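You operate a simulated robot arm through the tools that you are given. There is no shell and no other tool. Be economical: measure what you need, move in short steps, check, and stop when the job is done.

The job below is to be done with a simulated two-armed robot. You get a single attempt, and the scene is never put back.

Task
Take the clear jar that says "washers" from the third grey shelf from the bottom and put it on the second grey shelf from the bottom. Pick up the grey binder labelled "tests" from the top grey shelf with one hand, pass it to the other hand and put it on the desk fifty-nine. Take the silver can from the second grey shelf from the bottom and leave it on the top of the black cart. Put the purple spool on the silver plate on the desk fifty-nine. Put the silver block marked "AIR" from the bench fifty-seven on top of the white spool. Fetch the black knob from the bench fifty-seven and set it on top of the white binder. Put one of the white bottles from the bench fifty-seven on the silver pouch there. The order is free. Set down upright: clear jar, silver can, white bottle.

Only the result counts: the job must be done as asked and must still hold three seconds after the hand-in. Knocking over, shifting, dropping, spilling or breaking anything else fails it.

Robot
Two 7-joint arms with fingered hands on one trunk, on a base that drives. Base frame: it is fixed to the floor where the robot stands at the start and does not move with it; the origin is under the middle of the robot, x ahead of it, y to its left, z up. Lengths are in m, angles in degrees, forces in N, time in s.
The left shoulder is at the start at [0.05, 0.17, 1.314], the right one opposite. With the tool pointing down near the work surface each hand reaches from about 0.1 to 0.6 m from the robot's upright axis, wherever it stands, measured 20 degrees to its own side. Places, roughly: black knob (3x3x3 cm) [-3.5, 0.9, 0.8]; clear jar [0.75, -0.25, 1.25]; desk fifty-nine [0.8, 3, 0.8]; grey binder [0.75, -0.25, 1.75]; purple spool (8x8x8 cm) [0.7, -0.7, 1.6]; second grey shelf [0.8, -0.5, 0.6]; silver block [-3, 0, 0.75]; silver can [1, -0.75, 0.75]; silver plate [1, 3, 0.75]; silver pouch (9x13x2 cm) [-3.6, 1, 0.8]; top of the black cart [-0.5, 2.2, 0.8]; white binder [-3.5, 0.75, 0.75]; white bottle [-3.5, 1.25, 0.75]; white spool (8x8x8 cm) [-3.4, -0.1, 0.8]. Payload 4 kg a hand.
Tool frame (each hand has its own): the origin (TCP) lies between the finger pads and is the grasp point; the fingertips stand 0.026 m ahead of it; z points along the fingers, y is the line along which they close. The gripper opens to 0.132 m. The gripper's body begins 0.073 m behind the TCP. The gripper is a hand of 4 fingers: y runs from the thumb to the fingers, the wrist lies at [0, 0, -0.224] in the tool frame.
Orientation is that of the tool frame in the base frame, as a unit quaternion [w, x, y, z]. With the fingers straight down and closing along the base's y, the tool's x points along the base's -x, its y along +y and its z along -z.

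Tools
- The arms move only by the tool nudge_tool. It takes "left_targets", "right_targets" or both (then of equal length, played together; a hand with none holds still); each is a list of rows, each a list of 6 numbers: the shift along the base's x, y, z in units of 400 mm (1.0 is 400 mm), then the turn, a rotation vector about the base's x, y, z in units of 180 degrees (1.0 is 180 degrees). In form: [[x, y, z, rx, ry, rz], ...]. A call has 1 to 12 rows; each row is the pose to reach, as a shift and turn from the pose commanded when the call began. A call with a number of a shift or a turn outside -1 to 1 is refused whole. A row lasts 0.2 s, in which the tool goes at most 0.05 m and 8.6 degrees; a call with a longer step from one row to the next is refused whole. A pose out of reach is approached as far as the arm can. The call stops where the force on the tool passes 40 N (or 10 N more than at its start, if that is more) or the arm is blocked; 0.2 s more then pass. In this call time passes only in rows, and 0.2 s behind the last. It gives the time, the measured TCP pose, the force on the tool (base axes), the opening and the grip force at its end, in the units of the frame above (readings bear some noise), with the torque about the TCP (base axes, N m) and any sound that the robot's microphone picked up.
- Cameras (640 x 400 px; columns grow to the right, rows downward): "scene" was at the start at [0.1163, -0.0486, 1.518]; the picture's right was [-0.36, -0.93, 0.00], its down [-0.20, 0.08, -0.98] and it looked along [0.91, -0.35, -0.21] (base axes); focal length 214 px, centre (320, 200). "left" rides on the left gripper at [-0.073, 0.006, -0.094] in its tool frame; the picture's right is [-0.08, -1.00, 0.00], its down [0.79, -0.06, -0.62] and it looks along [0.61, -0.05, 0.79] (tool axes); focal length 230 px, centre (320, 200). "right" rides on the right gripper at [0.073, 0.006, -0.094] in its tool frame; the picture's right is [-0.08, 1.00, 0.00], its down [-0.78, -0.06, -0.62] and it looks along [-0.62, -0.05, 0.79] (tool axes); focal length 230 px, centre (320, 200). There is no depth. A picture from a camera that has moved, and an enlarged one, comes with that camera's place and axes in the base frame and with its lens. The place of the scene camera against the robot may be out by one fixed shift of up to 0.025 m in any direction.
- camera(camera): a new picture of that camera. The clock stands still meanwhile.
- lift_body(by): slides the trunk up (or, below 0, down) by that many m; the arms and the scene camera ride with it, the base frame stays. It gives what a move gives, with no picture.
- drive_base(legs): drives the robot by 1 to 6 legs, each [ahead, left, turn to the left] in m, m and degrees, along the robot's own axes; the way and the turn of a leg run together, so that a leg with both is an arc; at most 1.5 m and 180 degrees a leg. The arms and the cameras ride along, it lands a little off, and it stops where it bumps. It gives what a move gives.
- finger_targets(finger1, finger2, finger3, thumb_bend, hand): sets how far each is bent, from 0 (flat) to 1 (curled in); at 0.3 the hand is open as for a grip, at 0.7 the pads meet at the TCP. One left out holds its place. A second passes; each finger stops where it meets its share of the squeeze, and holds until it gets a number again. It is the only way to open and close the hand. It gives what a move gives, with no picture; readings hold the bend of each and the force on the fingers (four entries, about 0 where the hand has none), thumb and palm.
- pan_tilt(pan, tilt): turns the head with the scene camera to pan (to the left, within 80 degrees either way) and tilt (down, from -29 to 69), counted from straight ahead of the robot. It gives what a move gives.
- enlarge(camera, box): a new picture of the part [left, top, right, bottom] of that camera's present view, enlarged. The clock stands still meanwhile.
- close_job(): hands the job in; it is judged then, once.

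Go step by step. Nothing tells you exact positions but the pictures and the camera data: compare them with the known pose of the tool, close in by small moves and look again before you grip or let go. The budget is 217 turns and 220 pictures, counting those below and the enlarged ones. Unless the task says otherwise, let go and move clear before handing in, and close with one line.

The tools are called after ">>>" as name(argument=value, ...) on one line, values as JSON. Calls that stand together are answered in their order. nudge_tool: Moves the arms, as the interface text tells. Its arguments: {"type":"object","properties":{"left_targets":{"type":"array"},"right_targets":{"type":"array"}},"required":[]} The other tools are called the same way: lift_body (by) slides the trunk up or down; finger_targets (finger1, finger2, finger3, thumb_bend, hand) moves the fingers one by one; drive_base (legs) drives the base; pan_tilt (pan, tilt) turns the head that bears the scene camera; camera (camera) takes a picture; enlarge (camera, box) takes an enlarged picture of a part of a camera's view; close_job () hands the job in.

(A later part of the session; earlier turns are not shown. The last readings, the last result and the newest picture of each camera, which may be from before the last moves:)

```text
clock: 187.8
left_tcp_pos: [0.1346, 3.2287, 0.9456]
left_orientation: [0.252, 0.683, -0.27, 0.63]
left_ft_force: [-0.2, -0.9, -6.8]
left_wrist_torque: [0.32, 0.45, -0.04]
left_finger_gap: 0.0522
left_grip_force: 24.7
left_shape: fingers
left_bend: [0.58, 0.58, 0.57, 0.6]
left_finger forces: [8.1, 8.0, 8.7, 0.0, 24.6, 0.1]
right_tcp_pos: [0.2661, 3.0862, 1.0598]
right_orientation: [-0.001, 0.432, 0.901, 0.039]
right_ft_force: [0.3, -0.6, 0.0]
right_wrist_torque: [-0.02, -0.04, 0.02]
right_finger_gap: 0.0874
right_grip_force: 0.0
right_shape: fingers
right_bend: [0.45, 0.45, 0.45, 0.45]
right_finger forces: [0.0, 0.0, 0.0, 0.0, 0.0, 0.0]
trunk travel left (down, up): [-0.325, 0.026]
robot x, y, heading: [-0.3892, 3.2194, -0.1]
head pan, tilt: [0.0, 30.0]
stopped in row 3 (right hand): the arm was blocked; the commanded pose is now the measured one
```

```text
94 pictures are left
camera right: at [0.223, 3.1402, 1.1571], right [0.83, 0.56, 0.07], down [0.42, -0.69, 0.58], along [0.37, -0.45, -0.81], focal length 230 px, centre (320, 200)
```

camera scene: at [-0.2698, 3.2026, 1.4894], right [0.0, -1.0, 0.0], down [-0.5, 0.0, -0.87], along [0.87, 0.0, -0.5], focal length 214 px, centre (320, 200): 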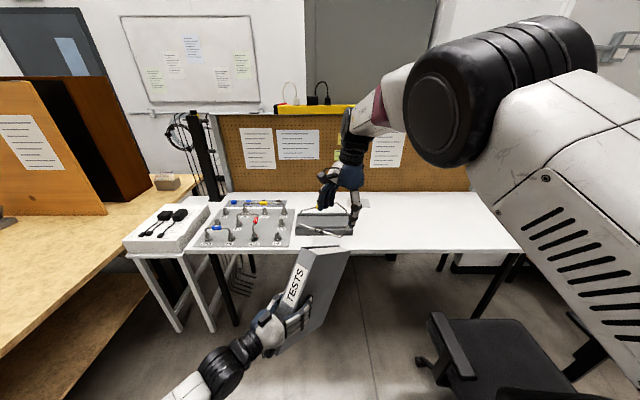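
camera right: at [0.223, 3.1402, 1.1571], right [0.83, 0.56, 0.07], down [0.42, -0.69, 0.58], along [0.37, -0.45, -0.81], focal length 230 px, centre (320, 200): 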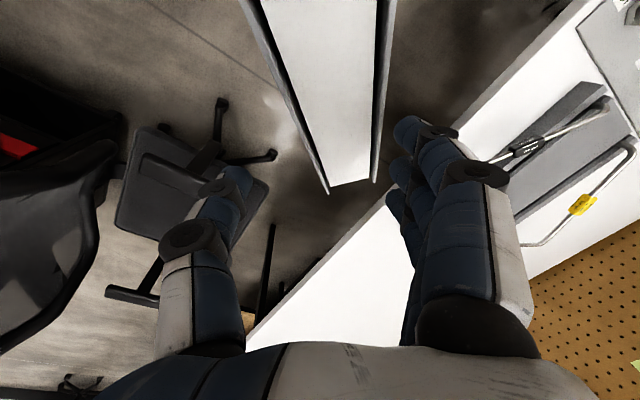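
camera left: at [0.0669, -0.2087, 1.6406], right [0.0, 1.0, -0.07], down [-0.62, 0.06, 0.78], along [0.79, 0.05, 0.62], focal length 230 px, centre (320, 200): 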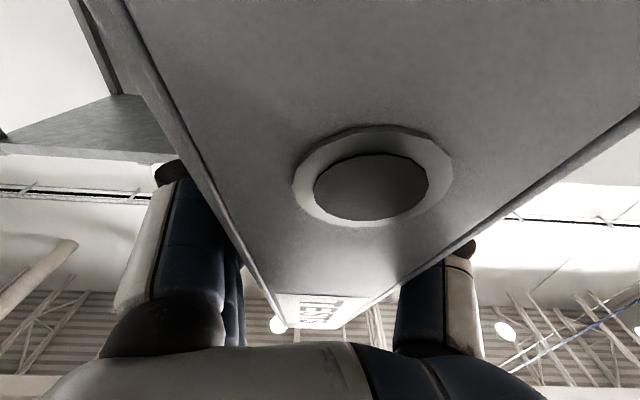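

The right hand keeps drifting outward when it lowers, but it is already over the front part of the top edge. I turn the binder 8° to line it up and will raise the binder into the hand.

>>> nudge_tool(left_targets=[[0.01, 0.01, 0, 0, 0, -0.022], [0.016, 0.017, 0, 0, 0, -0.044]])

>>> camera(camera="right")

```text
clock: 188.4
left_tcp_pos: [0.1401, 3.2347, 0.9445]
left_orientation: [0.296, 0.661, -0.317, 0.612]
left_ft_force: [-0.4, -0.7, -6.6]
left_wrist_torque: [0.4, 0.36, 0.01]
left_finger_gap: 0.0522
left_grip_force: 23.6
left_shape: fingers
left_bend: [0.58, 0.58, 0.57, 0.6]
left_finger forces: [7.9, 7.8, 8.4, 0.1, 23.9, 0.1]
right_tcp_pos: [0.2667, 3.0858, 1.0603]
right_orientation: [-0.001, 0.433, 0.901, 0.038]
right_ft_force: [0.8, -0.1, -0.7]
right_wrist_torque: [0.02, 0.0, 0.01]
right_finger_gap: 0.0874
right_grip_force: 0.0
right_shape: fingers
right_bend: [0.45, 0.45, 0.45, 0.45]
right_finger forces: [0.0, 0.1, 0.1, 0.0, 0.1, 0.1]
trunk travel left (down, up): [-0.325, 0.026]
robot x, y, heading: [-0.3886, 3.219, 0.1]
head pan, tilt: [0.0, 30.0]
```

```text
93 pictures are left
camera right: at [0.223, 3.1408, 1.1569], right [0.83, 0.56, 0.07], down [0.42, -0.69, 0.58], along [0.37, -0.45, -0.81], focal length 230 px, centre (320, 200)
```

right: 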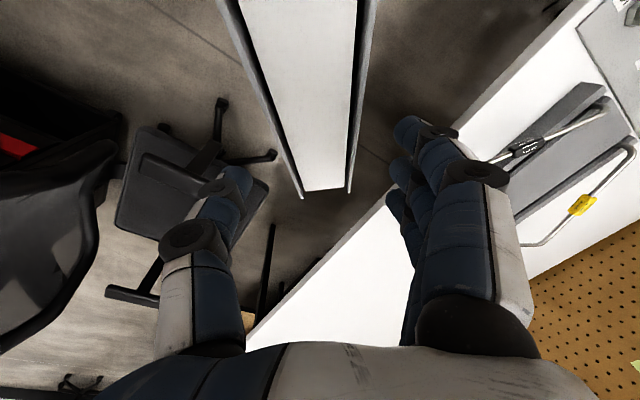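

The binder's top is now centred and parallel between the right thumb and fingers. I raise the binder about 10 cm into the right hand.

>>> nudge_tool(left_targets=[[0, 0, 0.08, 0, 0, 0], [0, 0, 0.16, 0, 0, 0], [0, 0, 0.22, 0, 0, 0]])

>>> camera(camera="right")

>>> camera(camera="scene")

```text
clock: 189.2
left_tcp_pos: [0.1407, 3.2355, 1.0342]
left_orientation: [0.294, 0.662, -0.317, 0.612]
left_ft_force: [-0.4, -1.3, -6.9]
left_wrist_torque: [0.43, 0.38, 0.0]
left_finger_gap: 0.0523
left_grip_force: 23.9
left_shape: fingers
left_bend: [0.58, 0.58, 0.57, 0.6]
left_finger forces: [7.9, 7.9, 8.5, 0.0, 24.0, 0.1]
right_tcp_pos: [0.2661, 3.0856, 1.0598]
right_orientation: [-0.001, 0.432, 0.901, 0.039]
right_ft_force: [-0.9, 0.4, 0.2]
right_wrist_torque: [0.04, 0.01, -0.01]
right_finger_gap: 0.0874
right_grip_force: 0.0
right_shape: fingers
right_bend: [0.45, 0.45, 0.45, 0.45]
right_finger forces: [0.1, 0.0, 0.0, 0.0, 0.0, 0.0]
trunk travel left (down, up): [-0.325, 0.026]
robot x, y, heading: [-0.3868, 3.2188, -0.1]
head pan, tilt: [0.0, 30.0]
```

```text
92 pictures are left
camera right: at [0.2226, 3.1408, 1.1571], right [0.83, 0.56, 0.07], down [0.42, -0.69, 0.58], along [0.37, -0.45, -0.81], focal length 230 px, centre (320, 200)
```

right: 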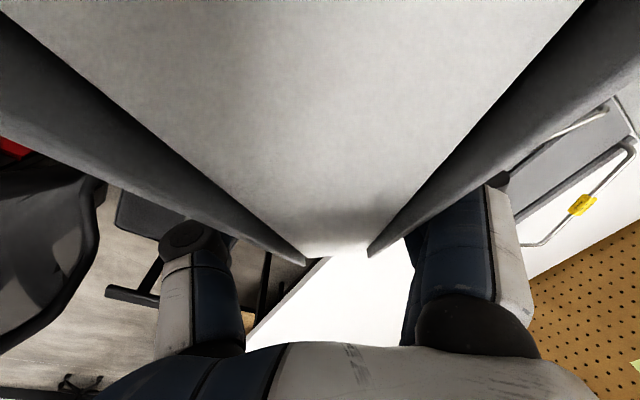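

```text
91 pictures are left
camera scene: at [-0.2694, 3.2032, 1.4894], right [0.0, -1.0, 0.0], down [-0.5, 0.0, -0.87], along [0.87, 0.0, -0.5], focal length 214 px, centre (320, 200)
```

scene: 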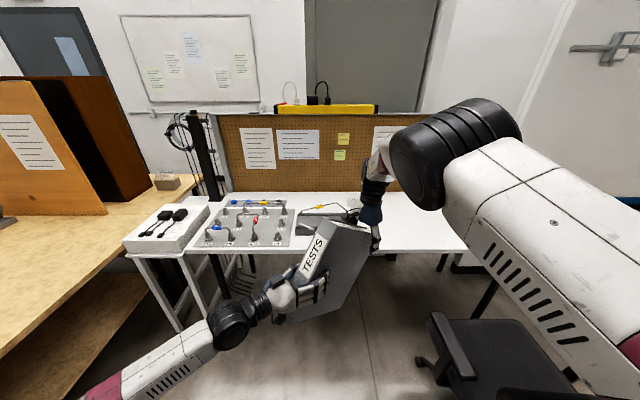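

The binder is inside the right hand without contact, and its top is right below the wrist camera. I close the right hand now.

>>> finger_targets(hand="right", finger1=0.8, finger2=0.8, finger3=0.8, thumb_bend=0.8)

```text
clock: 190.2
left_tcp_pos: [0.1414, 3.2359, 1.0336]
left_orientation: [0.295, 0.661, -0.316, 0.613]
left_ft_force: [-5.4, 0.0, -5.1]
left_wrist_torque: [0.11, 0.18, -0.6]
left_finger_gap: 0.0523
left_grip_force: 24.7
left_shape: fingers
left_bend: [0.58, 0.58, 0.57, 0.6]
left_finger forces: [8.8, 9.0, 9.3, 0.0, 23.0, 0.0]
right_tcp_pos: [0.2668, 3.0864, 1.0599]
right_orientation: [-0.001, 0.432, 0.901, 0.04]
right_ft_force: [4.3, 0.4, -0.1]
right_wrist_torque: [0.04, -0.13, -0.21]
right_finger_gap: 0.0527
right_grip_force: 26.2
right_shape: fingers
right_bend: [0.57, 0.57, 0.57, 0.61]
right_finger forces: [9.3, 9.3, 9.3, 0.1, 24.1, 0.1]
trunk travel left (down, up): [-0.325, 0.026]
robot x, y, heading: [-0.3912, 3.2196, -0.1]
head pan, tilt: [0.0, 30.0]
```

The right hand holds the binder with all its fingers. I release the left and draw it back along its own axis.

>>> finger_targets(hand="left", finger1=0.4, finger2=0.4, finger3=0.4, thumb_bend=0.4)

>>> nudge_tool(left_targets=[[-0.07, 0.087, 0, 0, 0, 0], [-0.14, 0.174, 0, 0, 0, 0], [-0.2, 0.27, 0, 0, 0, 0], [-0.2, 0.38, 0, 0, 0, 0]])

>>> camera(camera="scene")

>>> camera(camera="left")

```text
clock: 191.2
left_tcp_pos: [0.1405, 3.2358, 1.0336]
left_orientation: [0.295, 0.661, -0.317, 0.613]
left_ft_force: [0.0, 0.2, 0.0]
left_wrist_torque: [0.0, 0.01, -0.01]
left_finger_gap: 0.103
left_grip_force: 0.1
left_shape: fingers
left_bend: [0.4, 0.4, 0.4, 0.4]
left_finger forces: [0.0, 0.0, 0.0, 0.1, 0.0, 0.0]
right_tcp_pos: [0.2654, 3.0866, 1.0594]
right_orientation: [-0.002, 0.432, 0.901, 0.039]
right_ft_force: [1.3, -1.0, 0.7]
right_wrist_torque: [-0.15, -0.1, 0.01]
right_finger_gap: 0.0531
right_grip_force: 24.7
right_shape: fingers
right_bend: [0.57, 0.57, 0.57, 0.61]
right_finger forces: [8.3, 7.6, 8.5, 0.1, 24.4, 0.1]
trunk travel left (down, up): [-0.325, 0.026]
robot x, y, heading: [-0.3884, 3.219, -0.2]
head pan, tilt: [0.0, 30.0]
```

```text
clock: 192.2
left_tcp_pos: [0.0603, 3.3894, 1.0323]
left_orientation: [0.295, 0.661, -0.316, 0.613]
left_ft_force: [0.5, -0.3, -0.8]
left_wrist_torque: [-0.01, 0.0, 0.01]
left_finger_gap: 0.1034
left_grip_force: 0.1
left_shape: fingers
left_bend: [0.4, 0.4, 0.4, 0.4]
left_finger forces: [0.1, 0.1, 0.0, 0.0, 0.0, 0.0]
right_tcp_pos: [0.2667, 3.0863, 1.0593]
right_orientation: [-0.002, 0.432, 0.901, 0.039]
right_ft_force: [0.3, 0.1, -0.1]
right_wrist_torque: [0.04, 0.02, -0.01]
right_finger_gap: 0.053
right_grip_force: 24.7
right_shape: fingers
right_bend: [0.57, 0.57, 0.57, 0.61]
right_finger forces: [8.8, 7.6, 7.9, 0.0, 24.3, 0.0]
trunk travel left (down, up): [-0.325, 0.026]
robot x, y, heading: [-0.3917, 3.2199, -0.1]
head pan, tilt: [0.0, 30.0]
```

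```text
90 pictures are left
camera scene: at [-0.2684, 3.2032, 1.4893], right [0.0, -1.0, 0.0], down [-0.5, 0.0, -0.87], along [0.87, 0.0, -0.5], focal length 214 px, centre (320, 200)
```

scene: 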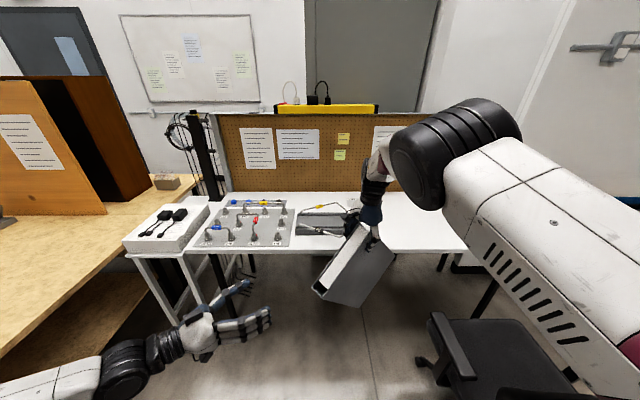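

```text
89 pictures are left
camera left: at [-0.0046, 3.4617, 0.9662], right [0.77, 0.63, -0.08], down [-0.3, 0.47, 0.83], along [0.56, -0.62, 0.55], focal length 230 px, centre (320, 200)
```

left: 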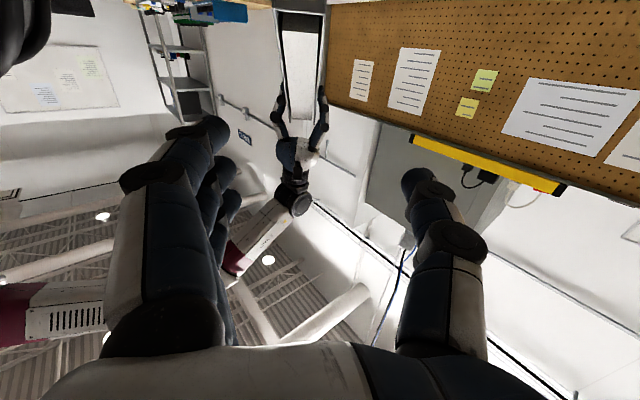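

The hand-over succeeded and the binder now hangs from the right hand. I check how it hangs.

>>> camera(camera="right")

>>> enlarge(camera="scene", box=[260, 130, 440, 330])

```text
88 pictures are left
camera right: at [0.2234, 3.1408, 1.1567], right [0.83, 0.56, 0.07], down [0.42, -0.69, 0.58], along [0.37, -0.45, -0.81], focal length 230 px, centre (320, 200)
```

right: 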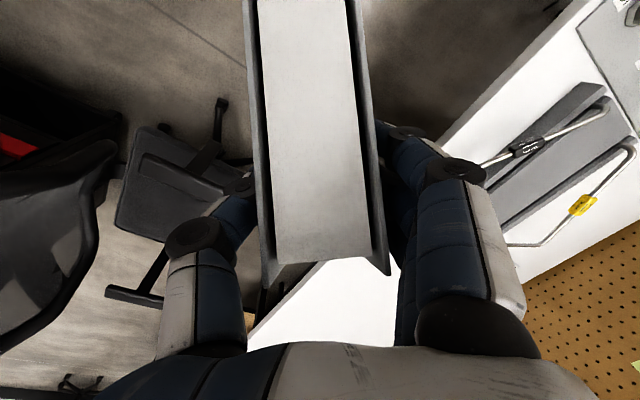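

```text
2.00 times, centred on (350, 230) of scene
camera zoom: at [-0.2684, 3.2032, 1.4893], right [0.0, -1.0, 0.0], down [-0.5, 0.0, -0.87], along [0.87, 0.0, -0.5], focal length 429 px, centre (260, 140)
```

zoom: 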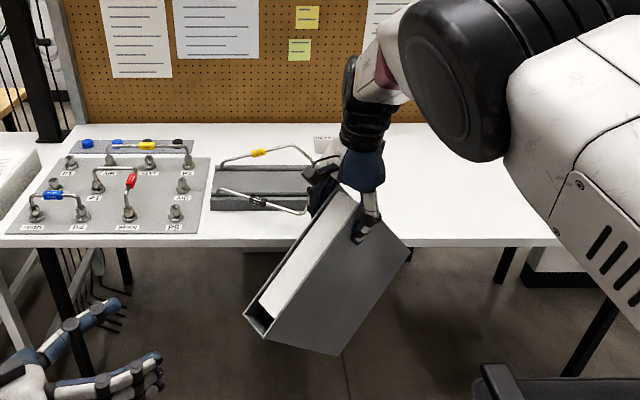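

The binder now hangs from its far top corner, spine end down. I raise both hands for clearance and drive up to the desk's free right-hand part.

>>> nudge_tool(left_targets=[[0, 0, 0.1, 0, 0, 0], [0, 0, 0.2, 0, 0, 0], [0, 0, 0.3, 0, 0, 0], [0, 0, 0.4, 0, 0, 0]], right_targets=[[0, -0.03, 0.06, 0, 0, 0], [0, -0.06, 0.12, 0, 0, 0], [0, -0.09, 0.18, 0, 0, 0], [0, -0.12, 0.24, 0, 0, 0]])

>>> drive_base(legs=[[0.42, 0, 0]])

>>> camera(camera="scene")

>>> camera(camera="left")

```text
clock: 193.4
left_tcp_pos: [0.0606, 3.3854, 1.1931]
left_orientation: [0.295, 0.662, -0.317, 0.612]
left_ft_force: [0.9, 0.3, 0.7]
left_wrist_torque: [-0.01, 0.02, 0.0]
left_finger_gap: 0.1033
left_grip_force: 0.0
left_shape: fingers
left_bend: [0.4, 0.4, 0.4, 0.4]
left_finger forces: [0.0, 0.0, 0.0, 0.0, 0.1, 0.0]
right_tcp_pos: [0.2703, 3.0069, 1.1596]
right_orientation: [-0.006, 0.459, 0.886, 0.057]
right_ft_force: [-0.2, 1.1, -7.5]
right_wrist_torque: [0.03, -0.03, 0.02]
right_finger_gap: 0.0532
right_grip_force: 24.6
right_shape: fingers
right_bend: [0.57, 0.57, 0.57, 0.61]
right_finger forces: [8.3, 7.7, 8.1, 0.0, 23.9, 0.1]
trunk travel left (down, up): [-0.325, 0.026]
robot x, y, heading: [-0.3881, 3.2178, -0.2]
head pan, tilt: [0.0, 30.0]
stopped in row 4 (right hand): the arm was blocked; the commanded pose is now the measured one
```

```text
clock: 196.0
left_tcp_pos: [0.485, 3.3889, 1.1942]
left_orientation: [0.294, 0.663, -0.315, 0.613]
left_ft_force: [0.4, 0.7, -0.3]
left_wrist_torque: [0.0, 0.02, -0.02]
left_finger_gap: 0.1033
left_grip_force: 0.0
left_shape: fingers
left_bend: [0.4, 0.4, 0.4, 0.4]
left_finger forces: [0.1, 0.0, 0.0, 0.1, 0.0, 0.1]
right_tcp_pos: [0.6951, 3.0088, 1.1613]
right_orientation: [-0.006, 0.458, 0.887, 0.057]
right_ft_force: [-0.4, 0.1, -6.5]
right_wrist_torque: [0.03, 0.04, -0.03]
right_finger_gap: 0.0533
right_grip_force: 24.5
right_shape: fingers
right_bend: [0.57, 0.57, 0.57, 0.61]
right_finger forces: [8.3, 7.7, 8.1, 0.1, 24.3, 0.1]
trunk travel left (down, up): [-0.325, 0.026]
robot x, y, heading: [0.0367, 3.2168, 0.1]
head pan, tilt: [0.0, 30.0]
```

```text
86 pictures are left
camera scene: at [0.1554, 3.2029, 1.4893], right [0.0, -1.0, 0.0], down [-0.5, 0.0, -0.87], along [0.87, 0.0, -0.5], focal length 214 px, centre (320, 200)
```

scene: 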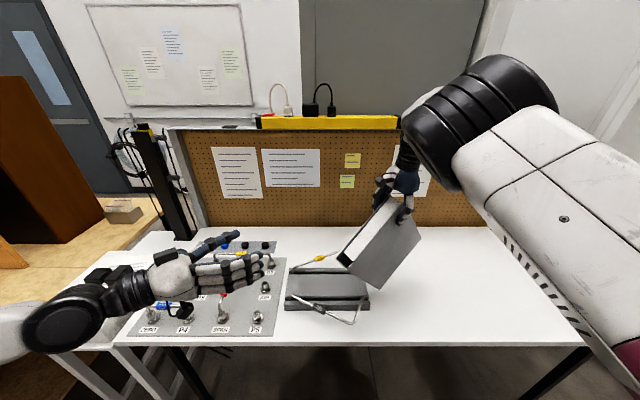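

```text
85 pictures are left
camera left: at [0.4202, 3.4596, 1.1275], right [0.77, 0.63, -0.08], down [-0.3, 0.47, 0.83], along [0.56, -0.62, 0.55], focal length 230 px, centre (320, 200)
```

left: 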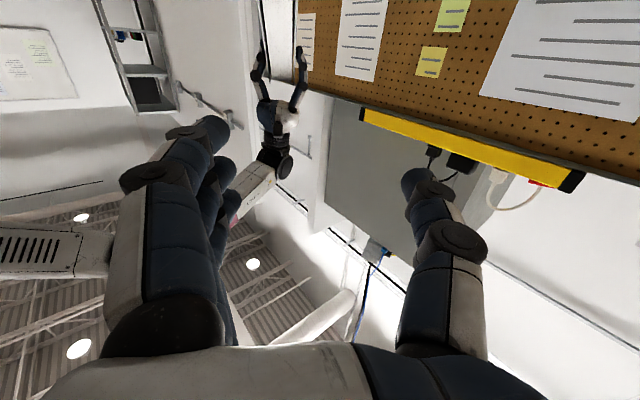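

The instrument on the desk reaches to about y 3.03, so I bring the binder further right and turn it straight while it hangs freely.

>>> nudge_tool(right_targets=[[-0.03, -0.07, 0.02, 0, 0, 0.043], [-0.06, -0.14, 0.02, 0, 0, 0.087], [-0.09, -0.21, 0.02, 0, 0, 0.13], [-0.12, -0.28, 0.02, 0, 0, 0.174], [-0.15, -0.35, 0.02, 0, 0, 0.217], [-0.18, -0.42, 0.02, 0, 0, 0.26], [-0.2, -0.47, 0.02, 0, 0, 0.304]])

>>> camera(camera="scene")

>>> camera(camera="right")

```text
clock: 197.6
left_tcp_pos: [0.4842, 3.3858, 1.1932]
left_orientation: [0.293, 0.663, -0.315, 0.612]
left_ft_force: [-0.2, 0.7, 0.4]
left_wrist_torque: [0.04, 0.03, 0.01]
left_finger_gap: 0.103
left_grip_force: 0.1
left_shape: fingers
left_bend: [0.4, 0.4, 0.4, 0.4]
left_finger forces: [0.0, 0.0, 0.0, 0.0, 0.1, 0.0]
right_tcp_pos: [0.6139, 2.819, 1.1679]
right_orientation: [-0.032, -0.002, 0.998, 0.049]
right_ft_force: [0.0, 0.6, -6.5]
right_wrist_torque: [0.04, 0.04, 0.01]
right_finger_gap: 0.0531
right_grip_force: 24.4
right_shape: fingers
right_bend: [0.57, 0.57, 0.57, 0.61]
right_finger forces: [8.2, 7.9, 8.2, 0.1, 24.1, 0.1]
trunk travel left (down, up): [-0.325, 0.026]
robot x, y, heading: [0.0288, 3.2167, -0.1]
head pan, tilt: [0.0, 30.0]
```

```text
84 pictures are left
camera scene: at [0.1548, 3.2022, 1.4893], right [0.0, -1.0, 0.0], down [-0.5, 0.0, -0.87], along [0.87, 0.0, -0.5], focal length 214 px, centre (320, 200)
```

scene: 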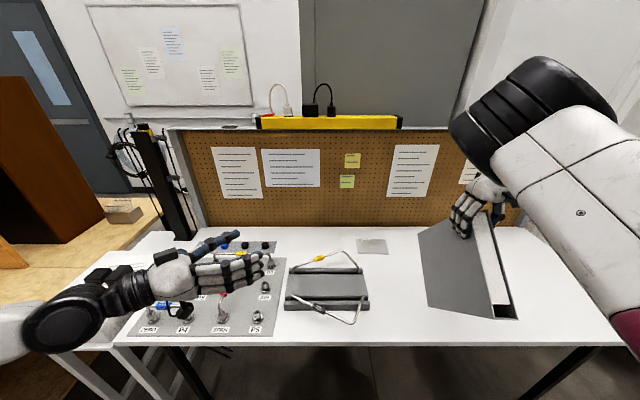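

```text
83 pictures are left
camera right: at [0.547, 2.8159, 1.2665], right [0.08, 0.99, 0.09], down [0.82, -0.11, 0.56], along [0.56, 0.03, -0.83], focal length 230 px, centre (320, 200)
```

right: 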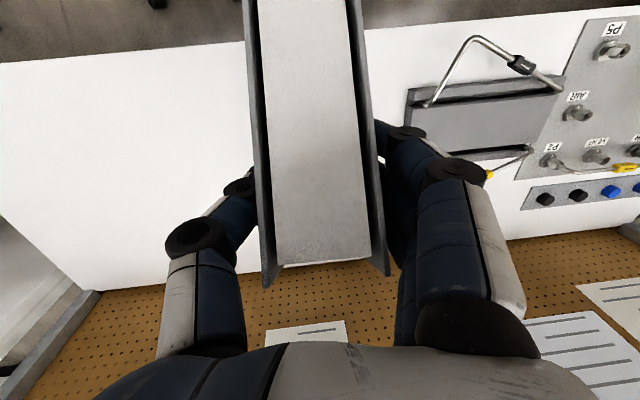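

The binder hangs parallel to the desk's depth over free space. I straighten a 6° lean and lower until its bottom corner nears the desk.

>>> nudge_tool(right_targets=[[0.03, 0.0, -0.05, -0.015, -0.01, 0], [0.05, 0, -0.1, -0.031, -0.02, 0], [0.05, 0, -0.16, -0.031, -0.02, 0], [0.05, 0, -0.2, -0.031, -0.02, 0]])

>>> nudge_tool(right_targets=[[0.0, 0.0, -0.03, 0, 0, 0], [0.0, 0, -0.06, 0, 0, 0]])

>>> camera(camera="scene")

```text
clock: 198.6
left_tcp_pos: [0.4789, 3.3902, 1.1958]
left_orientation: [0.295, 0.661, -0.316, 0.614]
left_ft_force: [-0.8, 1.0, 0.0]
left_wrist_torque: [-0.01, -0.07, 0.03]
left_finger_gap: 0.1031
left_grip_force: 0.0
left_shape: fingers
left_bend: [0.4, 0.4, 0.4, 0.4]
left_finger forces: [0.0, 0.0, 0.0, 0.0, 0.0, 0.1]
right_tcp_pos: [0.6314, 2.8211, 1.0974]
right_orientation: [0.007, -0.001, 1.0, -0.005]
right_ft_force: [-2.9, -1.0, 40.8]
right_wrist_torque: [-0.18, 0.04, -0.02]
right_finger_gap: 0.0525
right_grip_force: 29.2
right_shape: fingers
right_bend: [0.59, 0.58, 0.58, 0.62]
right_finger forces: [9.1, 9.2, 9.0, 0.1, 31.1, 0.0]
trunk travel left (down, up): [-0.325, 0.026]
robot x, y, heading: [0.0334, 3.2204, -0.1]
head pan, tilt: [0.0, 30.0]
```

```text
clock: 199.2
left_tcp_pos: [0.4807, 3.3888, 1.1951]
left_orientation: [0.294, 0.661, -0.315, 0.615]
left_ft_force: [-0.1, 0.9, 0.4]
left_wrist_torque: [0.02, -0.02, 0.0]
left_finger_gap: 0.1031
left_grip_force: 0.1
left_shape: fingers
left_bend: [0.4, 0.4, 0.4, 0.4]
left_finger forces: [0.0, 0.0, 0.0, 0.0, 0.0, 0.0]
right_tcp_pos: [0.6329, 2.8221, 1.0724]
right_orientation: [0.005, -0.001, 1.0, -0.002]
right_ft_force: [-0.8, -2.5, 45.2]
right_wrist_torque: [-0.71, -0.23, -0.01]
right_finger_gap: 0.0527
right_grip_force: 35.5
right_shape: fingers
right_bend: [0.59, 0.6, 0.59, 0.62]
right_finger forces: [7.7, 18.7, 7.8, 0.0, 37.5, 0.1]
trunk travel left (down, up): [-0.325, 0.026]
robot x, y, heading: [0.0346, 3.2164, -0.2]
head pan, tilt: [0.0, 30.0]
```

```text
82 pictures are left
camera scene: at [0.1493, 3.2057, 1.4901], right [0.0, -1.0, 0.0], down [-0.5, 0.0, -0.87], along [0.87, 0.0, -0.5], focal length 214 px, centre (320, 200)
```

scene: 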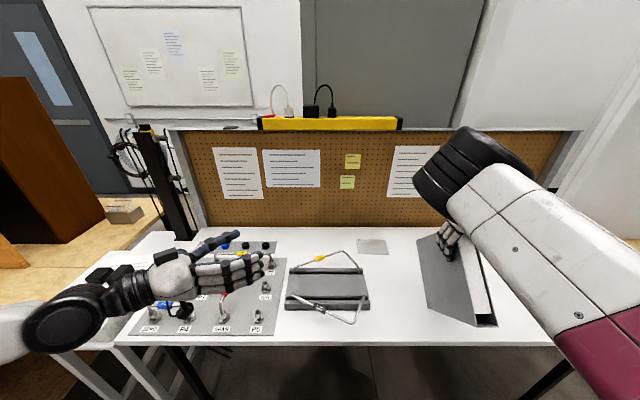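

The bottom corner stands on the desk. I ease the pressure and drive forward in small steps, so that the binder pivots upright about that corner.

>>> nudge_tool(right_targets=[[0.0, 0.0, 0.02, 0, 0, 0]])

>>> drive_base(legs=[[0.06, 0, 0]])

>>> nudge_tool(right_targets=[[0.0, 0.0, -0.02, 0, 0, 0], [0.0, 0.0, -0.04, 0, 0, 0]])

>>> camera(camera="scene")

```text
clock: 199.6
left_tcp_pos: [0.4835, 3.3883, 1.1944]
left_orientation: [0.294, 0.662, -0.316, 0.613]
left_ft_force: [-0.6, -0.7, -0.1]
left_wrist_torque: [-0.01, -0.01, -0.04]
left_finger_gap: 0.1031
left_grip_force: 0.2
left_shape: fingers
left_bend: [0.4, 0.4, 0.4, 0.4]
left_finger forces: [0.1, 0.1, 0.1, 0.0, 0.1, 0.0]
right_tcp_pos: [0.6342, 2.8211, 1.0728]
right_orientation: [0.0, -0.001, 1.0, 0.0]
right_ft_force: [1.0, -3.8, 15.2]
right_wrist_torque: [-0.96, -0.47, -0.03]
right_finger_gap: 0.053
right_grip_force: 32.7
right_shape: fingers
right_bend: [0.59, 0.6, 0.59, 0.62]
right_finger forces: [7.3, 16.1, 7.2, 0.0, 34.6, 0.0]
trunk travel left (down, up): [-0.325, 0.026]
robot x, y, heading: [0.0329, 3.2175, -0.1]
head pan, tilt: [0.0, 30.0]
```

```text
clock: 200.6
left_tcp_pos: [0.5458, 3.3871, 1.1925]
left_orientation: [0.294, 0.662, -0.315, 0.613]
left_ft_force: [-0.5, -0.1, 0.5]
left_wrist_torque: [0.02, 0.01, -0.02]
left_finger_gap: 0.1033
left_grip_force: 0.0
left_shape: fingers
left_bend: [0.4, 0.4, 0.4, 0.4]
left_finger forces: [0.1, 0.0, 0.0, 0.1, 0.0, 0.0]
right_tcp_pos: [0.6961, 2.8206, 1.0727]
right_orientation: [-0.001, -0.001, 1.0, 0.001]
right_ft_force: [-0.3, 0.1, -4.7]
right_wrist_torque: [0.15, 0.1, 0.01]
right_finger_gap: 0.0518
right_grip_force: 25.4
right_shape: fingers
right_bend: [0.59, 0.58, 0.57, 0.61]
right_finger forces: [7.5, 7.6, 10.5, 0.1, 25.2, 0.0]
trunk travel left (down, up): [-0.325, 0.026]
robot x, y, heading: [0.0928, 3.2163, -0.1]
head pan, tilt: [0.0, 30.0]
```

```text
clock: 201.3
left_tcp_pos: [0.5433, 3.3884, 1.1936]
left_orientation: [0.294, 0.662, -0.315, 0.613]
left_ft_force: [0.0, 0.2, -0.3]
left_wrist_torque: [0.02, -0.03, -0.03]
left_finger_gap: 0.1034
left_grip_force: 0.0
left_shape: fingers
left_bend: [0.4, 0.4, 0.4, 0.4]
left_finger forces: [0.0, 0.0, 0.0, 0.1, 0.1, 0.0]
right_tcp_pos: [0.6995, 2.8192, 1.0654]
right_orientation: [0.008, -0.002, 1.0, -0.005]
right_ft_force: [3.0, -1.1, 18.4]
right_wrist_torque: [0.12, 0.33, 0.04]
right_finger_gap: 0.0521
right_grip_force: 30.2
right_shape: fingers
right_bend: [0.59, 0.58, 0.58, 0.62]
right_finger forces: [8.6, 8.6, 12.5, 0.0, 30.9, 0.1]
trunk travel left (down, up): [-0.325, 0.026]
robot x, y, heading: [0.0913, 3.2181, -0.2]
head pan, tilt: [0.0, 30.0]
stopped in row 2 (right hand): the force on the tool passed its limit at 49 N (the readings are from after the stop); the commanded pose is now the measured one
```

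```text
81 pictures are left
camera scene: at [0.2137, 3.203, 1.4894], right [0.0, -1.0, 0.0], down [-0.5, 0.0, -0.87], along [0.87, 0.0, -0.5], focal length 214 px, centre (320, 200)
```

scene: 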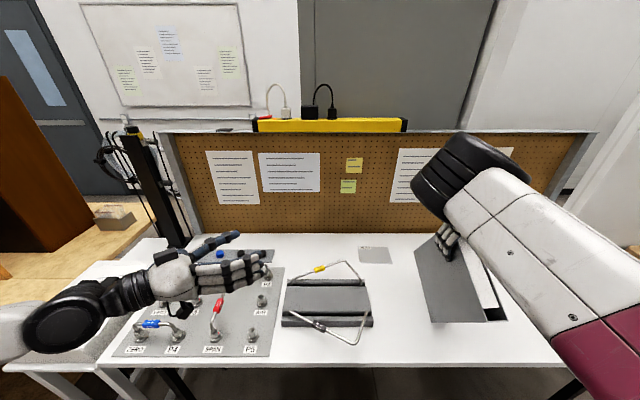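

I zoom in on the binder to see how it stands now.

>>> enlarge(camera="scene", box=[380, 190, 560, 350])

>>> camera(camera="right")

>>> camera(camera="left")

```text
2.50 times, centred on (470, 270) of scene
camera zoom: at [0.2137, 3.203, 1.4894], right [0.0, -1.0, 0.0], down [-0.5, 0.0, -0.87], along [0.87, 0.0, -0.5], focal length 536 px, centre (-55, 25)
```

zoom: 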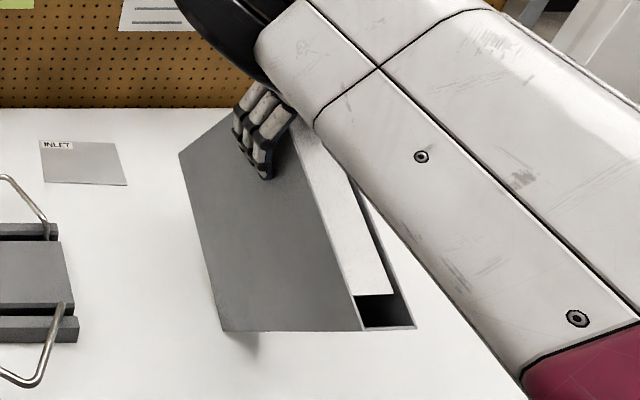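

```text
79 pictures are left
camera right: at [0.6249, 2.8257, 1.1576], right [0.07, 1.0, -0.01], down [0.78, -0.05, 0.63], along [0.63, -0.05, -0.78], focal length 230 px, centre (320, 200)
```

right: 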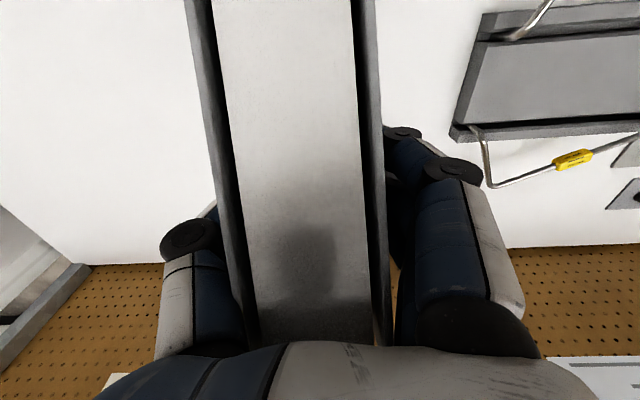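

```text
78 pictures are left
camera left: at [0.479, 3.4595, 1.1278], right [0.77, 0.63, -0.08], down [-0.3, 0.47, 0.83], along [0.56, -0.62, 0.55], focal length 230 px, centre (320, 200)
```

left: 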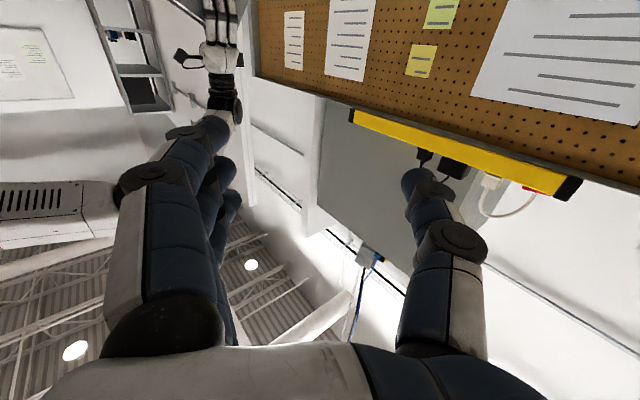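

The binder leans back about 30° on its spine-bottom corner at x ≈0.65. I keep light pressure and alternate small forward drives with small lowering steps to tip it level.

>>> drive_base(legs=[[0.035, 0, 0]])

>>> nudge_tool(right_targets=[[0.0, 0.0, -0.02, 0, 0, 0], [0.0, 0.0, -0.035, 0, 0, 0]])

>>> drive_base(legs=[[0.035, 0, 0]])

>>> nudge_tool(right_targets=[[0.0, 0.0, -0.02, 0, 0, 0], [0.0, 0.0, -0.035, 0, 0, 0]])

>>> enlarge(camera="scene", box=[380, 190, 560, 350])

```text
clock: 202.2
left_tcp_pos: [0.5796, 3.3875, 1.1929]
left_orientation: [0.294, 0.662, -0.315, 0.613]
left_ft_force: [0.8, -0.5, 0.4]
left_wrist_torque: [-0.02, -0.01, -0.02]
left_finger_gap: 0.1033
left_grip_force: 0.1
left_shape: fingers
left_bend: [0.4, 0.4, 0.4, 0.4]
left_finger forces: [0.1, 0.1, 0.0, 0.1, 0.1, 0.0]
right_tcp_pos: [0.7347, 2.8191, 1.0614]
right_orientation: [0.004, -0.002, 1.0, -0.003]
right_ft_force: [1.2, -0.9, 1.8]
right_wrist_torque: [0.1, 0.12, -0.04]
right_finger_gap: 0.0523
right_grip_force: 24.4
right_shape: fingers
right_bend: [0.58, 0.57, 0.57, 0.62]
right_finger forces: [7.5, 8.4, 8.4, 0.1, 24.6, 0.0]
trunk travel left (down, up): [-0.325, 0.026]
robot x, y, heading: [0.1279, 3.2184, -0.1]
head pan, tilt: [0.0, 30.0]
```

```text
clock: 202.8
left_tcp_pos: [0.5787, 3.3866, 1.1938]
left_orientation: [0.294, 0.662, -0.316, 0.612]
left_ft_force: [0.6, -0.2, -0.2]
left_wrist_torque: [0.01, 0.03, -0.04]
left_finger_gap: 0.103
left_grip_force: 0.1
left_shape: fingers
left_bend: [0.4, 0.4, 0.4, 0.4]
left_finger forces: [0.0, 0.1, 0.0, 0.0, 0.0, 0.0]
right_tcp_pos: [0.738, 2.8175, 1.0539]
right_orientation: [0.013, -0.002, 1.0, -0.006]
right_ft_force: [4.8, -0.7, 14.8]
right_wrist_torque: [0.23, 0.09, -0.05]
right_finger_gap: 0.0524
right_grip_force: 26.5
right_shape: fingers
right_bend: [0.59, 0.58, 0.58, 0.62]
right_finger forces: [8.9, 8.7, 8.4, 0.1, 27.0, 0.1]
trunk travel left (down, up): [-0.325, 0.026]
robot x, y, heading: [0.1281, 3.2177, 0.2]
head pan, tilt: [0.0, 30.0]
stopped in row 2 (right hand): the force on the tool passed its limit at 45 N (the readings are from after the stop); the commanded pose is now the measured one
```

```text
clock: 203.7
left_tcp_pos: [0.6146, 3.3871, 1.1927]
left_orientation: [0.294, 0.663, -0.315, 0.612]
left_ft_force: [-0.6, 0.8, -0.5]
left_wrist_torque: [-0.02, -0.01, 0.0]
left_finger_gap: 0.1032
left_grip_force: 0.0
left_shape: fingers
left_bend: [0.4, 0.4, 0.4, 0.4]
left_finger forces: [0.0, 0.1, 0.1, 0.1, 0.0, 0.0]
right_tcp_pos: [0.7721, 2.8177, 1.0532]
right_orientation: [0.01, -0.002, 1.0, -0.006]
right_ft_force: [2.5, -0.1, 0.2]
right_wrist_torque: [0.11, 0.07, 0.0]
right_finger_gap: 0.0527
right_grip_force: 24.3
right_shape: fingers
right_bend: [0.58, 0.57, 0.57, 0.62]
right_finger forces: [8.2, 8.0, 7.9, 0.0, 24.5, 0.0]
trunk travel left (down, up): [-0.325, 0.026]
robot x, y, heading: [0.1627, 3.2171, 0.0]
head pan, tilt: [0.0, 30.0]
```

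```text
clock: 204.4
left_tcp_pos: [0.6139, 3.3873, 1.1926]
left_orientation: [0.294, 0.663, -0.316, 0.612]
left_ft_force: [0.4, -0.7, 0.3]
left_wrist_torque: [0.03, 0.0, -0.01]
left_finger_gap: 0.1032
left_grip_force: 0.1
left_shape: fingers
left_bend: [0.4, 0.4, 0.4, 0.4]
left_finger forces: [0.1, 0.0, 0.2, 0.0, 0.0, 0.1]
right_tcp_pos: [0.7759, 2.8168, 1.0453]
right_orientation: [0.019, -0.004, 1.0, -0.01]
right_ft_force: [5.8, -0.4, 12.8]
right_wrist_torque: [0.34, 0.06, -0.06]
right_finger_gap: 0.0525
right_grip_force: 26.9
right_shape: fingers
right_bend: [0.58, 0.58, 0.57, 0.62]
right_finger forces: [9.5, 8.9, 8.3, 0.0, 26.9, 0.0]
trunk travel left (down, up): [-0.325, 0.026]
robot x, y, heading: [0.1629, 3.2185, -0.3]
head pan, tilt: [0.0, 30.0]
stopped in row 2 (right hand): the force on the tool passed its limit at 44 N (the readings are from after the stop); the commanded pose is now the measured one
```

```text
2.50 times, centred on (470, 270) of scene
camera zoom: at [0.2834, 3.2028, 1.4893], right [0.0, -1.0, 0.0], down [-0.5, 0.0, -0.87], along [0.87, 0.0, -0.5], focal length 536 px, centre (-55, 25)
```

zoom: 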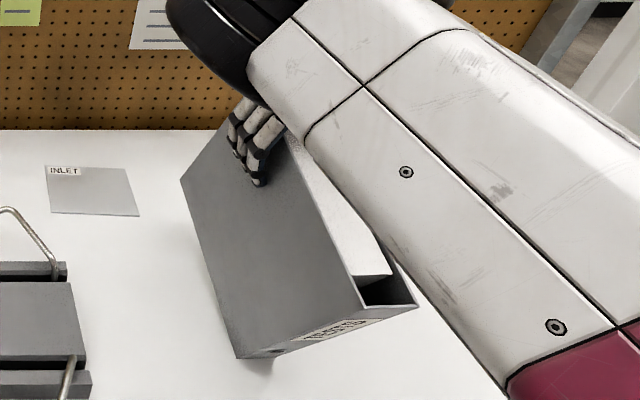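

It is tipping up steadily, now at about 21°. I repeat the same small steps.

>>> drive_base(legs=[[0.035, 0, 0]])

>>> nudge_tool(right_targets=[[0.0, 0.0, -0.02, 0, 0, 0], [0.0, 0.0, -0.035, 0, 0, 0]])

>>> drive_base(legs=[[0.035, 0, 0]])

>>> nudge_tool(right_targets=[[0.0, 0.0, -0.02, 0, 0, 0], [0.0, 0.0, -0.04, 0, 0, 0]])

>>> enlarge(camera="scene", box=[380, 190, 560, 350])

```text
clock: 205.2
left_tcp_pos: [0.6487, 3.3876, 1.1942]
left_orientation: [0.293, 0.663, -0.314, 0.613]
left_ft_force: [0.3, 0.1, 0.3]
left_wrist_torque: [-0.04, -0.03, 0.0]
left_finger_gap: 0.1033
left_grip_force: 0.1
left_shape: fingers
left_bend: [0.4, 0.4, 0.4, 0.4]
left_finger forces: [0.0, 0.1, 0.1, 0.1, 0.1, 0.0]
right_tcp_pos: [0.8101, 2.8154, 1.0435]
right_orientation: [0.016, -0.004, 1.0, -0.009]
right_ft_force: [2.7, 0.0, 1.2]
right_wrist_torque: [0.12, 0.12, 0.0]
right_finger_gap: 0.0525
right_grip_force: 23.8
right_shape: fingers
right_bend: [0.58, 0.57, 0.57, 0.62]
right_finger forces: [8.8, 8.0, 7.5, 0.0, 24.6, 0.0]
trunk travel left (down, up): [-0.325, 0.026]
robot x, y, heading: [0.1958, 3.2183, 0.1]
head pan, tilt: [0.0, 30.0]
```

```text
clock: 205.8
left_tcp_pos: [0.6481, 3.3861, 1.1941]
left_orientation: [0.293, 0.663, -0.315, 0.613]
left_ft_force: [0.5, 0.9, -0.7]
left_wrist_torque: [-0.01, 0.0, -0.03]
left_finger_gap: 0.1032
left_grip_force: 0.1
left_shape: fingers
left_bend: [0.4, 0.4, 0.4, 0.4]
left_finger forces: [0.1, 0.0, 0.0, 0.1, 0.0, 0.1]
right_tcp_pos: [0.8147, 2.8173, 1.0401]
right_orientation: [0.026, -0.006, 1.0, -0.013]
right_ft_force: [6.7, -0.4, 12.0]
right_wrist_torque: [0.14, 0.08, -0.05]
right_finger_gap: 0.0525
right_grip_force: 26.2
right_shape: fingers
right_bend: [0.58, 0.58, 0.57, 0.62]
right_finger forces: [9.1, 8.7, 8.0, 0.0, 26.8, 0.1]
trunk travel left (down, up): [-0.325, 0.026]
robot x, y, heading: [0.1957, 3.2133, -0.1]
head pan, tilt: [0.0, 30.0]
stopped in row 2 (right hand): the force on the tool passed its limit at 42 N (the readings are from after the stop); the commanded pose is now the measured one
```

```text
clock: 206.7
left_tcp_pos: [0.6846, 3.3875, 1.1931]
left_orientation: [0.293, 0.663, -0.314, 0.613]
left_ft_force: [0.4, 0.1, 0.4]
left_wrist_torque: [0.0, -0.01, -0.03]
left_finger_gap: 0.1033
left_grip_force: 0.0
left_shape: fingers
left_bend: [0.4, 0.4, 0.4, 0.4]
left_finger forces: [0.0, 0.0, 0.0, 0.0, 0.1, 0.0]
right_tcp_pos: [0.8507, 2.8158, 1.0371]
right_orientation: [0.024, -0.006, 1.0, -0.012]
right_ft_force: [2.2, -0.6, 0.3]
right_wrist_torque: [0.08, 0.18, 0.01]
right_finger_gap: 0.0524
right_grip_force: 23.9
right_shape: fingers
right_bend: [0.58, 0.57, 0.57, 0.62]
right_finger forces: [8.8, 8.1, 7.5, 0.1, 24.5, 0.1]
trunk travel left (down, up): [-0.325, 0.026]
robot x, y, heading: [0.2315, 3.2155, 0.1]
head pan, tilt: [0.0, 30.0]
```

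```text
clock: 207.3
left_tcp_pos: [0.6831, 3.3877, 1.1938]
left_orientation: [0.294, 0.663, -0.316, 0.612]
left_ft_force: [-0.4, -0.4, 0.7]
left_wrist_torque: [-0.01, 0.01, 0.02]
left_finger_gap: 0.1035
left_grip_force: 0.1
left_shape: fingers
left_bend: [0.4, 0.4, 0.4, 0.4]
left_finger forces: [0.1, 0.0, 0.0, 0.1, 0.0, 0.0]
right_tcp_pos: [0.8482, 2.8153, 1.0189]
right_orientation: [0.023, -0.005, 1.0, -0.011]
right_ft_force: [1.1, 0.0, -1.0]
right_wrist_torque: [0.25, 0.37, -0.05]
right_finger_gap: 0.0525
right_grip_force: 25.4
right_shape: fingers
right_bend: [0.59, 0.58, 0.57, 0.62]
right_finger forces: [9.9, 8.8, 6.9, 0.0, 25.3, 0.1]
trunk travel left (down, up): [-0.325, 0.026]
robot x, y, heading: [0.2333, 3.2177, 0.1]
head pan, tilt: [0.0, 30.0]
```

```text
2.50 times, centred on (470, 270) of scene
camera zoom: at [0.3536, 3.2022, 1.4892], right [0.0, -1.0, 0.0], down [-0.5, 0.0, -0.87], along [0.87, 0.0, -0.5], focal length 536 px, centre (-55, 25)
```

zoom: 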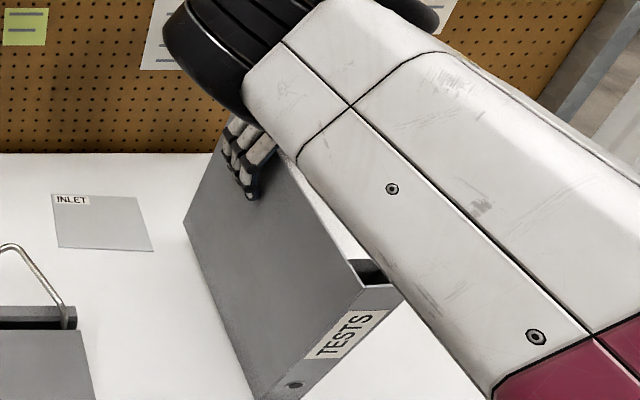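

It is about 7° from upright. One more small step forward and down should seat it.

>>> nudge_tool(right_targets=[[0.0, 0.0, -0.02, 0, 0, 0], [0.0, 0.0, -0.03, 0, 0, 0]])

>>> drive_base(legs=[[0.03, 0, 0]])

>>> nudge_tool(right_targets=[[0.0, 0.0, -0.02, 0, 0, 0], [0.0, 0.0, -0.04, 0, 0, 0], [0.0, 0.0, -0.06, 0, 0, 0]])

>>> enlarge(camera="scene", box=[380, 190, 560, 370])

```text
clock: 207.9
left_tcp_pos: [0.6825, 3.3883, 1.1934]
left_orientation: [0.294, 0.662, -0.315, 0.613]
left_ft_force: [-0.2, -0.2, 1.1]
left_wrist_torque: [-0.02, 0.0, 0.01]
left_finger_gap: 0.1033
left_grip_force: 0.0
left_shape: fingers
left_bend: [0.4, 0.4, 0.4, 0.4]
left_finger forces: [0.1, 0.0, 0.0, 0.0, 0.1, 0.0]
right_tcp_pos: [0.8471, 2.8161, 1.0105]
right_orientation: [0.024, -0.006, 1.0, -0.012]
right_ft_force: [2.9, -0.1, 1.6]
right_wrist_torque: [0.15, 0.34, -0.03]
right_finger_gap: 0.0528
right_grip_force: 25.8
right_shape: fingers
right_bend: [0.59, 0.58, 0.57, 0.62]
right_finger forces: [10.0, 8.8, 7.0, 0.1, 25.6, 0.0]
trunk travel left (down, up): [-0.325, 0.026]
robot x, y, heading: [0.2306, 3.217, -0.0]
head pan, tilt: [0.0, 30.0]
```

```text
clock: 208.7
left_tcp_pos: [0.7134, 3.3861, 1.1933]
left_orientation: [0.294, 0.663, -0.315, 0.612]
left_ft_force: [0.4, -0.3, 0.3]
left_wrist_torque: [-0.01, 0.01, -0.03]
left_finger_gap: 0.1031
left_grip_force: 0.0
left_shape: fingers
left_bend: [0.4, 0.4, 0.4, 0.4]
left_finger forces: [0.0, 0.1, 0.0, 0.0, 0.1, 0.0]
right_tcp_pos: [0.8791, 2.817, 1.0095]
right_orientation: [0.024, -0.007, 1.0, -0.012]
right_ft_force: [1.9, 0.4, -1.3]
right_wrist_torque: [0.04, 0.29, -0.03]
right_finger_gap: 0.0528
right_grip_force: 24.6
right_shape: fingers
right_bend: [0.59, 0.57, 0.57, 0.62]
right_finger forces: [9.4, 8.1, 7.0, 0.0, 24.6, 0.0]
trunk travel left (down, up): [-0.325, 0.026]
robot x, y, heading: [0.267, 3.2171, 0.4]
head pan, tilt: [0.0, 30.0]
```

```text
clock: 209.6
left_tcp_pos: [0.7102, 3.3882, 1.1939]
left_orientation: [0.294, 0.662, -0.316, 0.613]
left_ft_force: [-0.4, 0.7, 0.4]
left_wrist_torque: [0.0, 0.0, 0.01]
left_finger_gap: 0.1032
left_grip_force: 0.0
left_shape: fingers
left_bend: [0.4, 0.4, 0.4, 0.4]
left_finger forces: [0.0, 0.0, 0.1, 0.1, 0.0, 0.0]
right_tcp_pos: [0.88, 2.8138, 0.996]
right_orientation: [0.031, -0.006, 0.999, -0.015]
right_ft_force: [-6.1, -0.2, 23.2]
right_wrist_torque: [0.67, 0.35, 0.13]
right_finger_gap: 0.0527
right_grip_force: 29.2
right_shape: fingers
right_bend: [0.59, 0.58, 0.58, 0.62]
right_finger forces: [9.9, 9.8, 9.5, 0.0, 29.7, 0.1]
trunk travel left (down, up): [-0.325, 0.026]
robot x, y, heading: [0.2632, 3.2141, -0.1]
head pan, tilt: [0.0, 30.0]
stopped in row 3 (right hand): the force on the tool passed its limit at 45 N (the readings are from after the stop); the commanded pose is now the measured one
```

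```text
2.22 times, centred on (470, 280) of scene
camera zoom: at [0.3802, 3.2036, 1.4897], right [0.0, -1.0, 0.0], down [-0.5, 0.0, -0.87], along [0.87, 0.0, -0.5], focal length 477 px, centre (-13, 22)
```

zoom: 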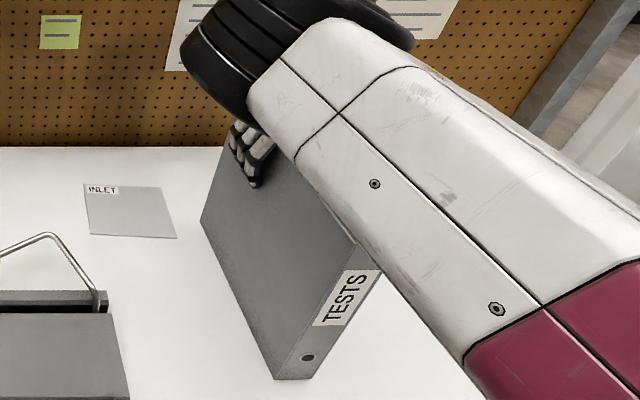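

The binder now stands upright on the desk with its bottom level. I ease the pressure, open the hand and go straight up.

>>> nudge_tool(right_targets=[[0.0, 0.0, 0.01, 0, 0, 0]])

>>> finger_targets(hand="right", finger1=0.4, finger2=0.4, finger3=0.4, thumb_bend=0.4)

>>> nudge_tool(right_targets=[[0.0, 0.0, 0.06, 0, 0, 0], [0, 0, 0.12, 0, 0, 0], [0, 0, 0.18, 0, 0, 0], [0, 0, 0.25, 0, 0, 0], [0, 0, 0.32, 0, 0, 0]])

>>> camera(camera="scene")

>>> camera(camera="right")

```text
clock: 210.0
left_tcp_pos: [0.7107, 3.3878, 1.194]
left_orientation: [0.295, 0.661, -0.317, 0.613]
left_ft_force: [-0.3, -0.2, 0.2]
left_wrist_torque: [0.01, -0.03, 0.0]
left_finger_gap: 0.1034
left_grip_force: 0.0
left_shape: fingers
left_bend: [0.4, 0.4, 0.4, 0.4]
left_finger forces: [0.0, 0.1, 0.0, 0.1, 0.1, 0.1]
right_tcp_pos: [0.8802, 2.8146, 0.9971]
right_orientation: [0.029, -0.005, 0.999, -0.015]
right_ft_force: [-2.5, -0.2, 9.9]
right_wrist_torque: [0.31, 0.13, 0.05]
right_finger_gap: 0.0527
right_grip_force: 26.5
right_shape: fingers
right_bend: [0.59, 0.58, 0.58, 0.62]
right_finger forces: [9.1, 9.1, 8.7, 0.1, 27.1, 0.0]
trunk travel left (down, up): [-0.325, 0.026]
robot x, y, heading: [0.2652, 3.2167, -0.2]
head pan, tilt: [0.0, 30.0]
```

```text
clock: 211.0
left_tcp_pos: [0.7114, 3.387, 1.1938]
left_orientation: [0.294, 0.663, -0.316, 0.612]
left_ft_force: [-0.1, 0.5, 0.0]
left_wrist_torque: [-0.02, -0.05, -0.05]
left_finger_gap: 0.103
left_grip_force: 0.0
left_shape: fingers
left_bend: [0.4, 0.4, 0.4, 0.4]
left_finger forces: [0.0, 0.1, 0.1, 0.0, 0.0, 0.0]
right_tcp_pos: [0.8815, 2.8142, 0.9971]
right_orientation: [0.03, -0.008, 0.999, -0.015]
right_ft_force: [-0.2, -0.4, -0.3]
right_wrist_torque: [0.02, 0.02, -0.03]
right_finger_gap: 0.1032
right_grip_force: 0.6
right_shape: fingers
right_bend: [0.4, 0.4, 0.4, 0.4]
right_finger forces: [0.0, 0.1, 0.1, 0.1, 0.4, 0.0]
trunk travel left (down, up): [-0.325, 0.026]
robot x, y, heading: [0.2616, 3.2203, -0.0]
head pan, tilt: [0.0, 30.0]
```

```text
clock: 212.2
left_tcp_pos: [0.7114, 3.3874, 1.1942]
left_orientation: [0.293, 0.663, -0.315, 0.612]
left_ft_force: [0.5, 0.5, -0.4]
left_wrist_torque: [0.02, -0.02, 0.0]
left_finger_gap: 0.1033
left_grip_force: 0.0
left_shape: fingers
left_bend: [0.4, 0.4, 0.4, 0.4]
left_finger forces: [0.1, 0.0, 0.0, 0.0, 0.0, 0.1]
right_tcp_pos: [0.8811, 2.8117, 1.1237]
right_orientation: [0.03, -0.005, 0.999, -0.015]
right_ft_force: [0.8, -0.7, 0.3]
right_wrist_torque: [0.0, 0.0, -0.02]
right_finger_gap: 0.1034
right_grip_force: 0.0
right_shape: fingers
right_bend: [0.4, 0.4, 0.4, 0.4]
right_finger forces: [0.0, 0.0, 0.0, 0.1, 0.0, 0.1]
trunk travel left (down, up): [-0.325, 0.026]
robot x, y, heading: [0.2639, 3.2178, 0.1]
head pan, tilt: [0.0, 30.0]
```

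```text
74 pictures are left
camera scene: at [0.3819, 3.2033, 1.4895], right [0.0, -1.0, 0.0], down [-0.5, 0.0, -0.87], along [0.87, 0.0, -0.5], focal length 214 px, centre (320, 200)
```

scene: 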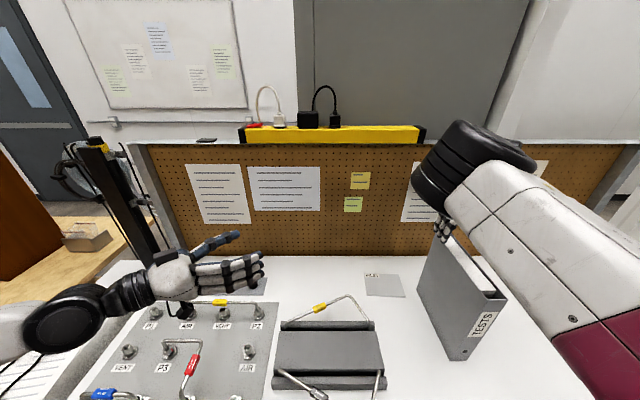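

```text
73 pictures are left
camera right: at [0.8028, 2.8213, 1.2138], right [0.07, 1.0, -0.03], down [0.75, -0.03, 0.66], along [0.66, -0.06, -0.75], focal length 230 px, centre (320, 200)
```

right: 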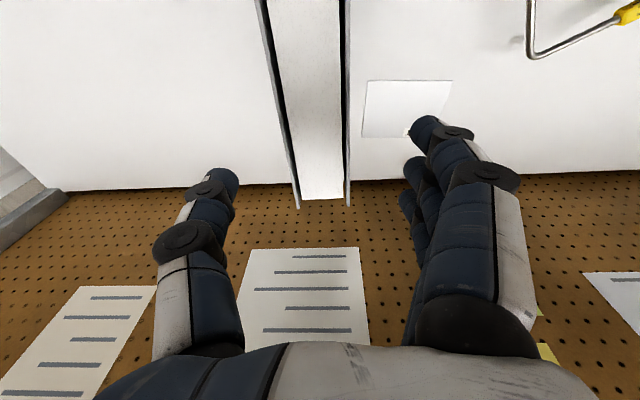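

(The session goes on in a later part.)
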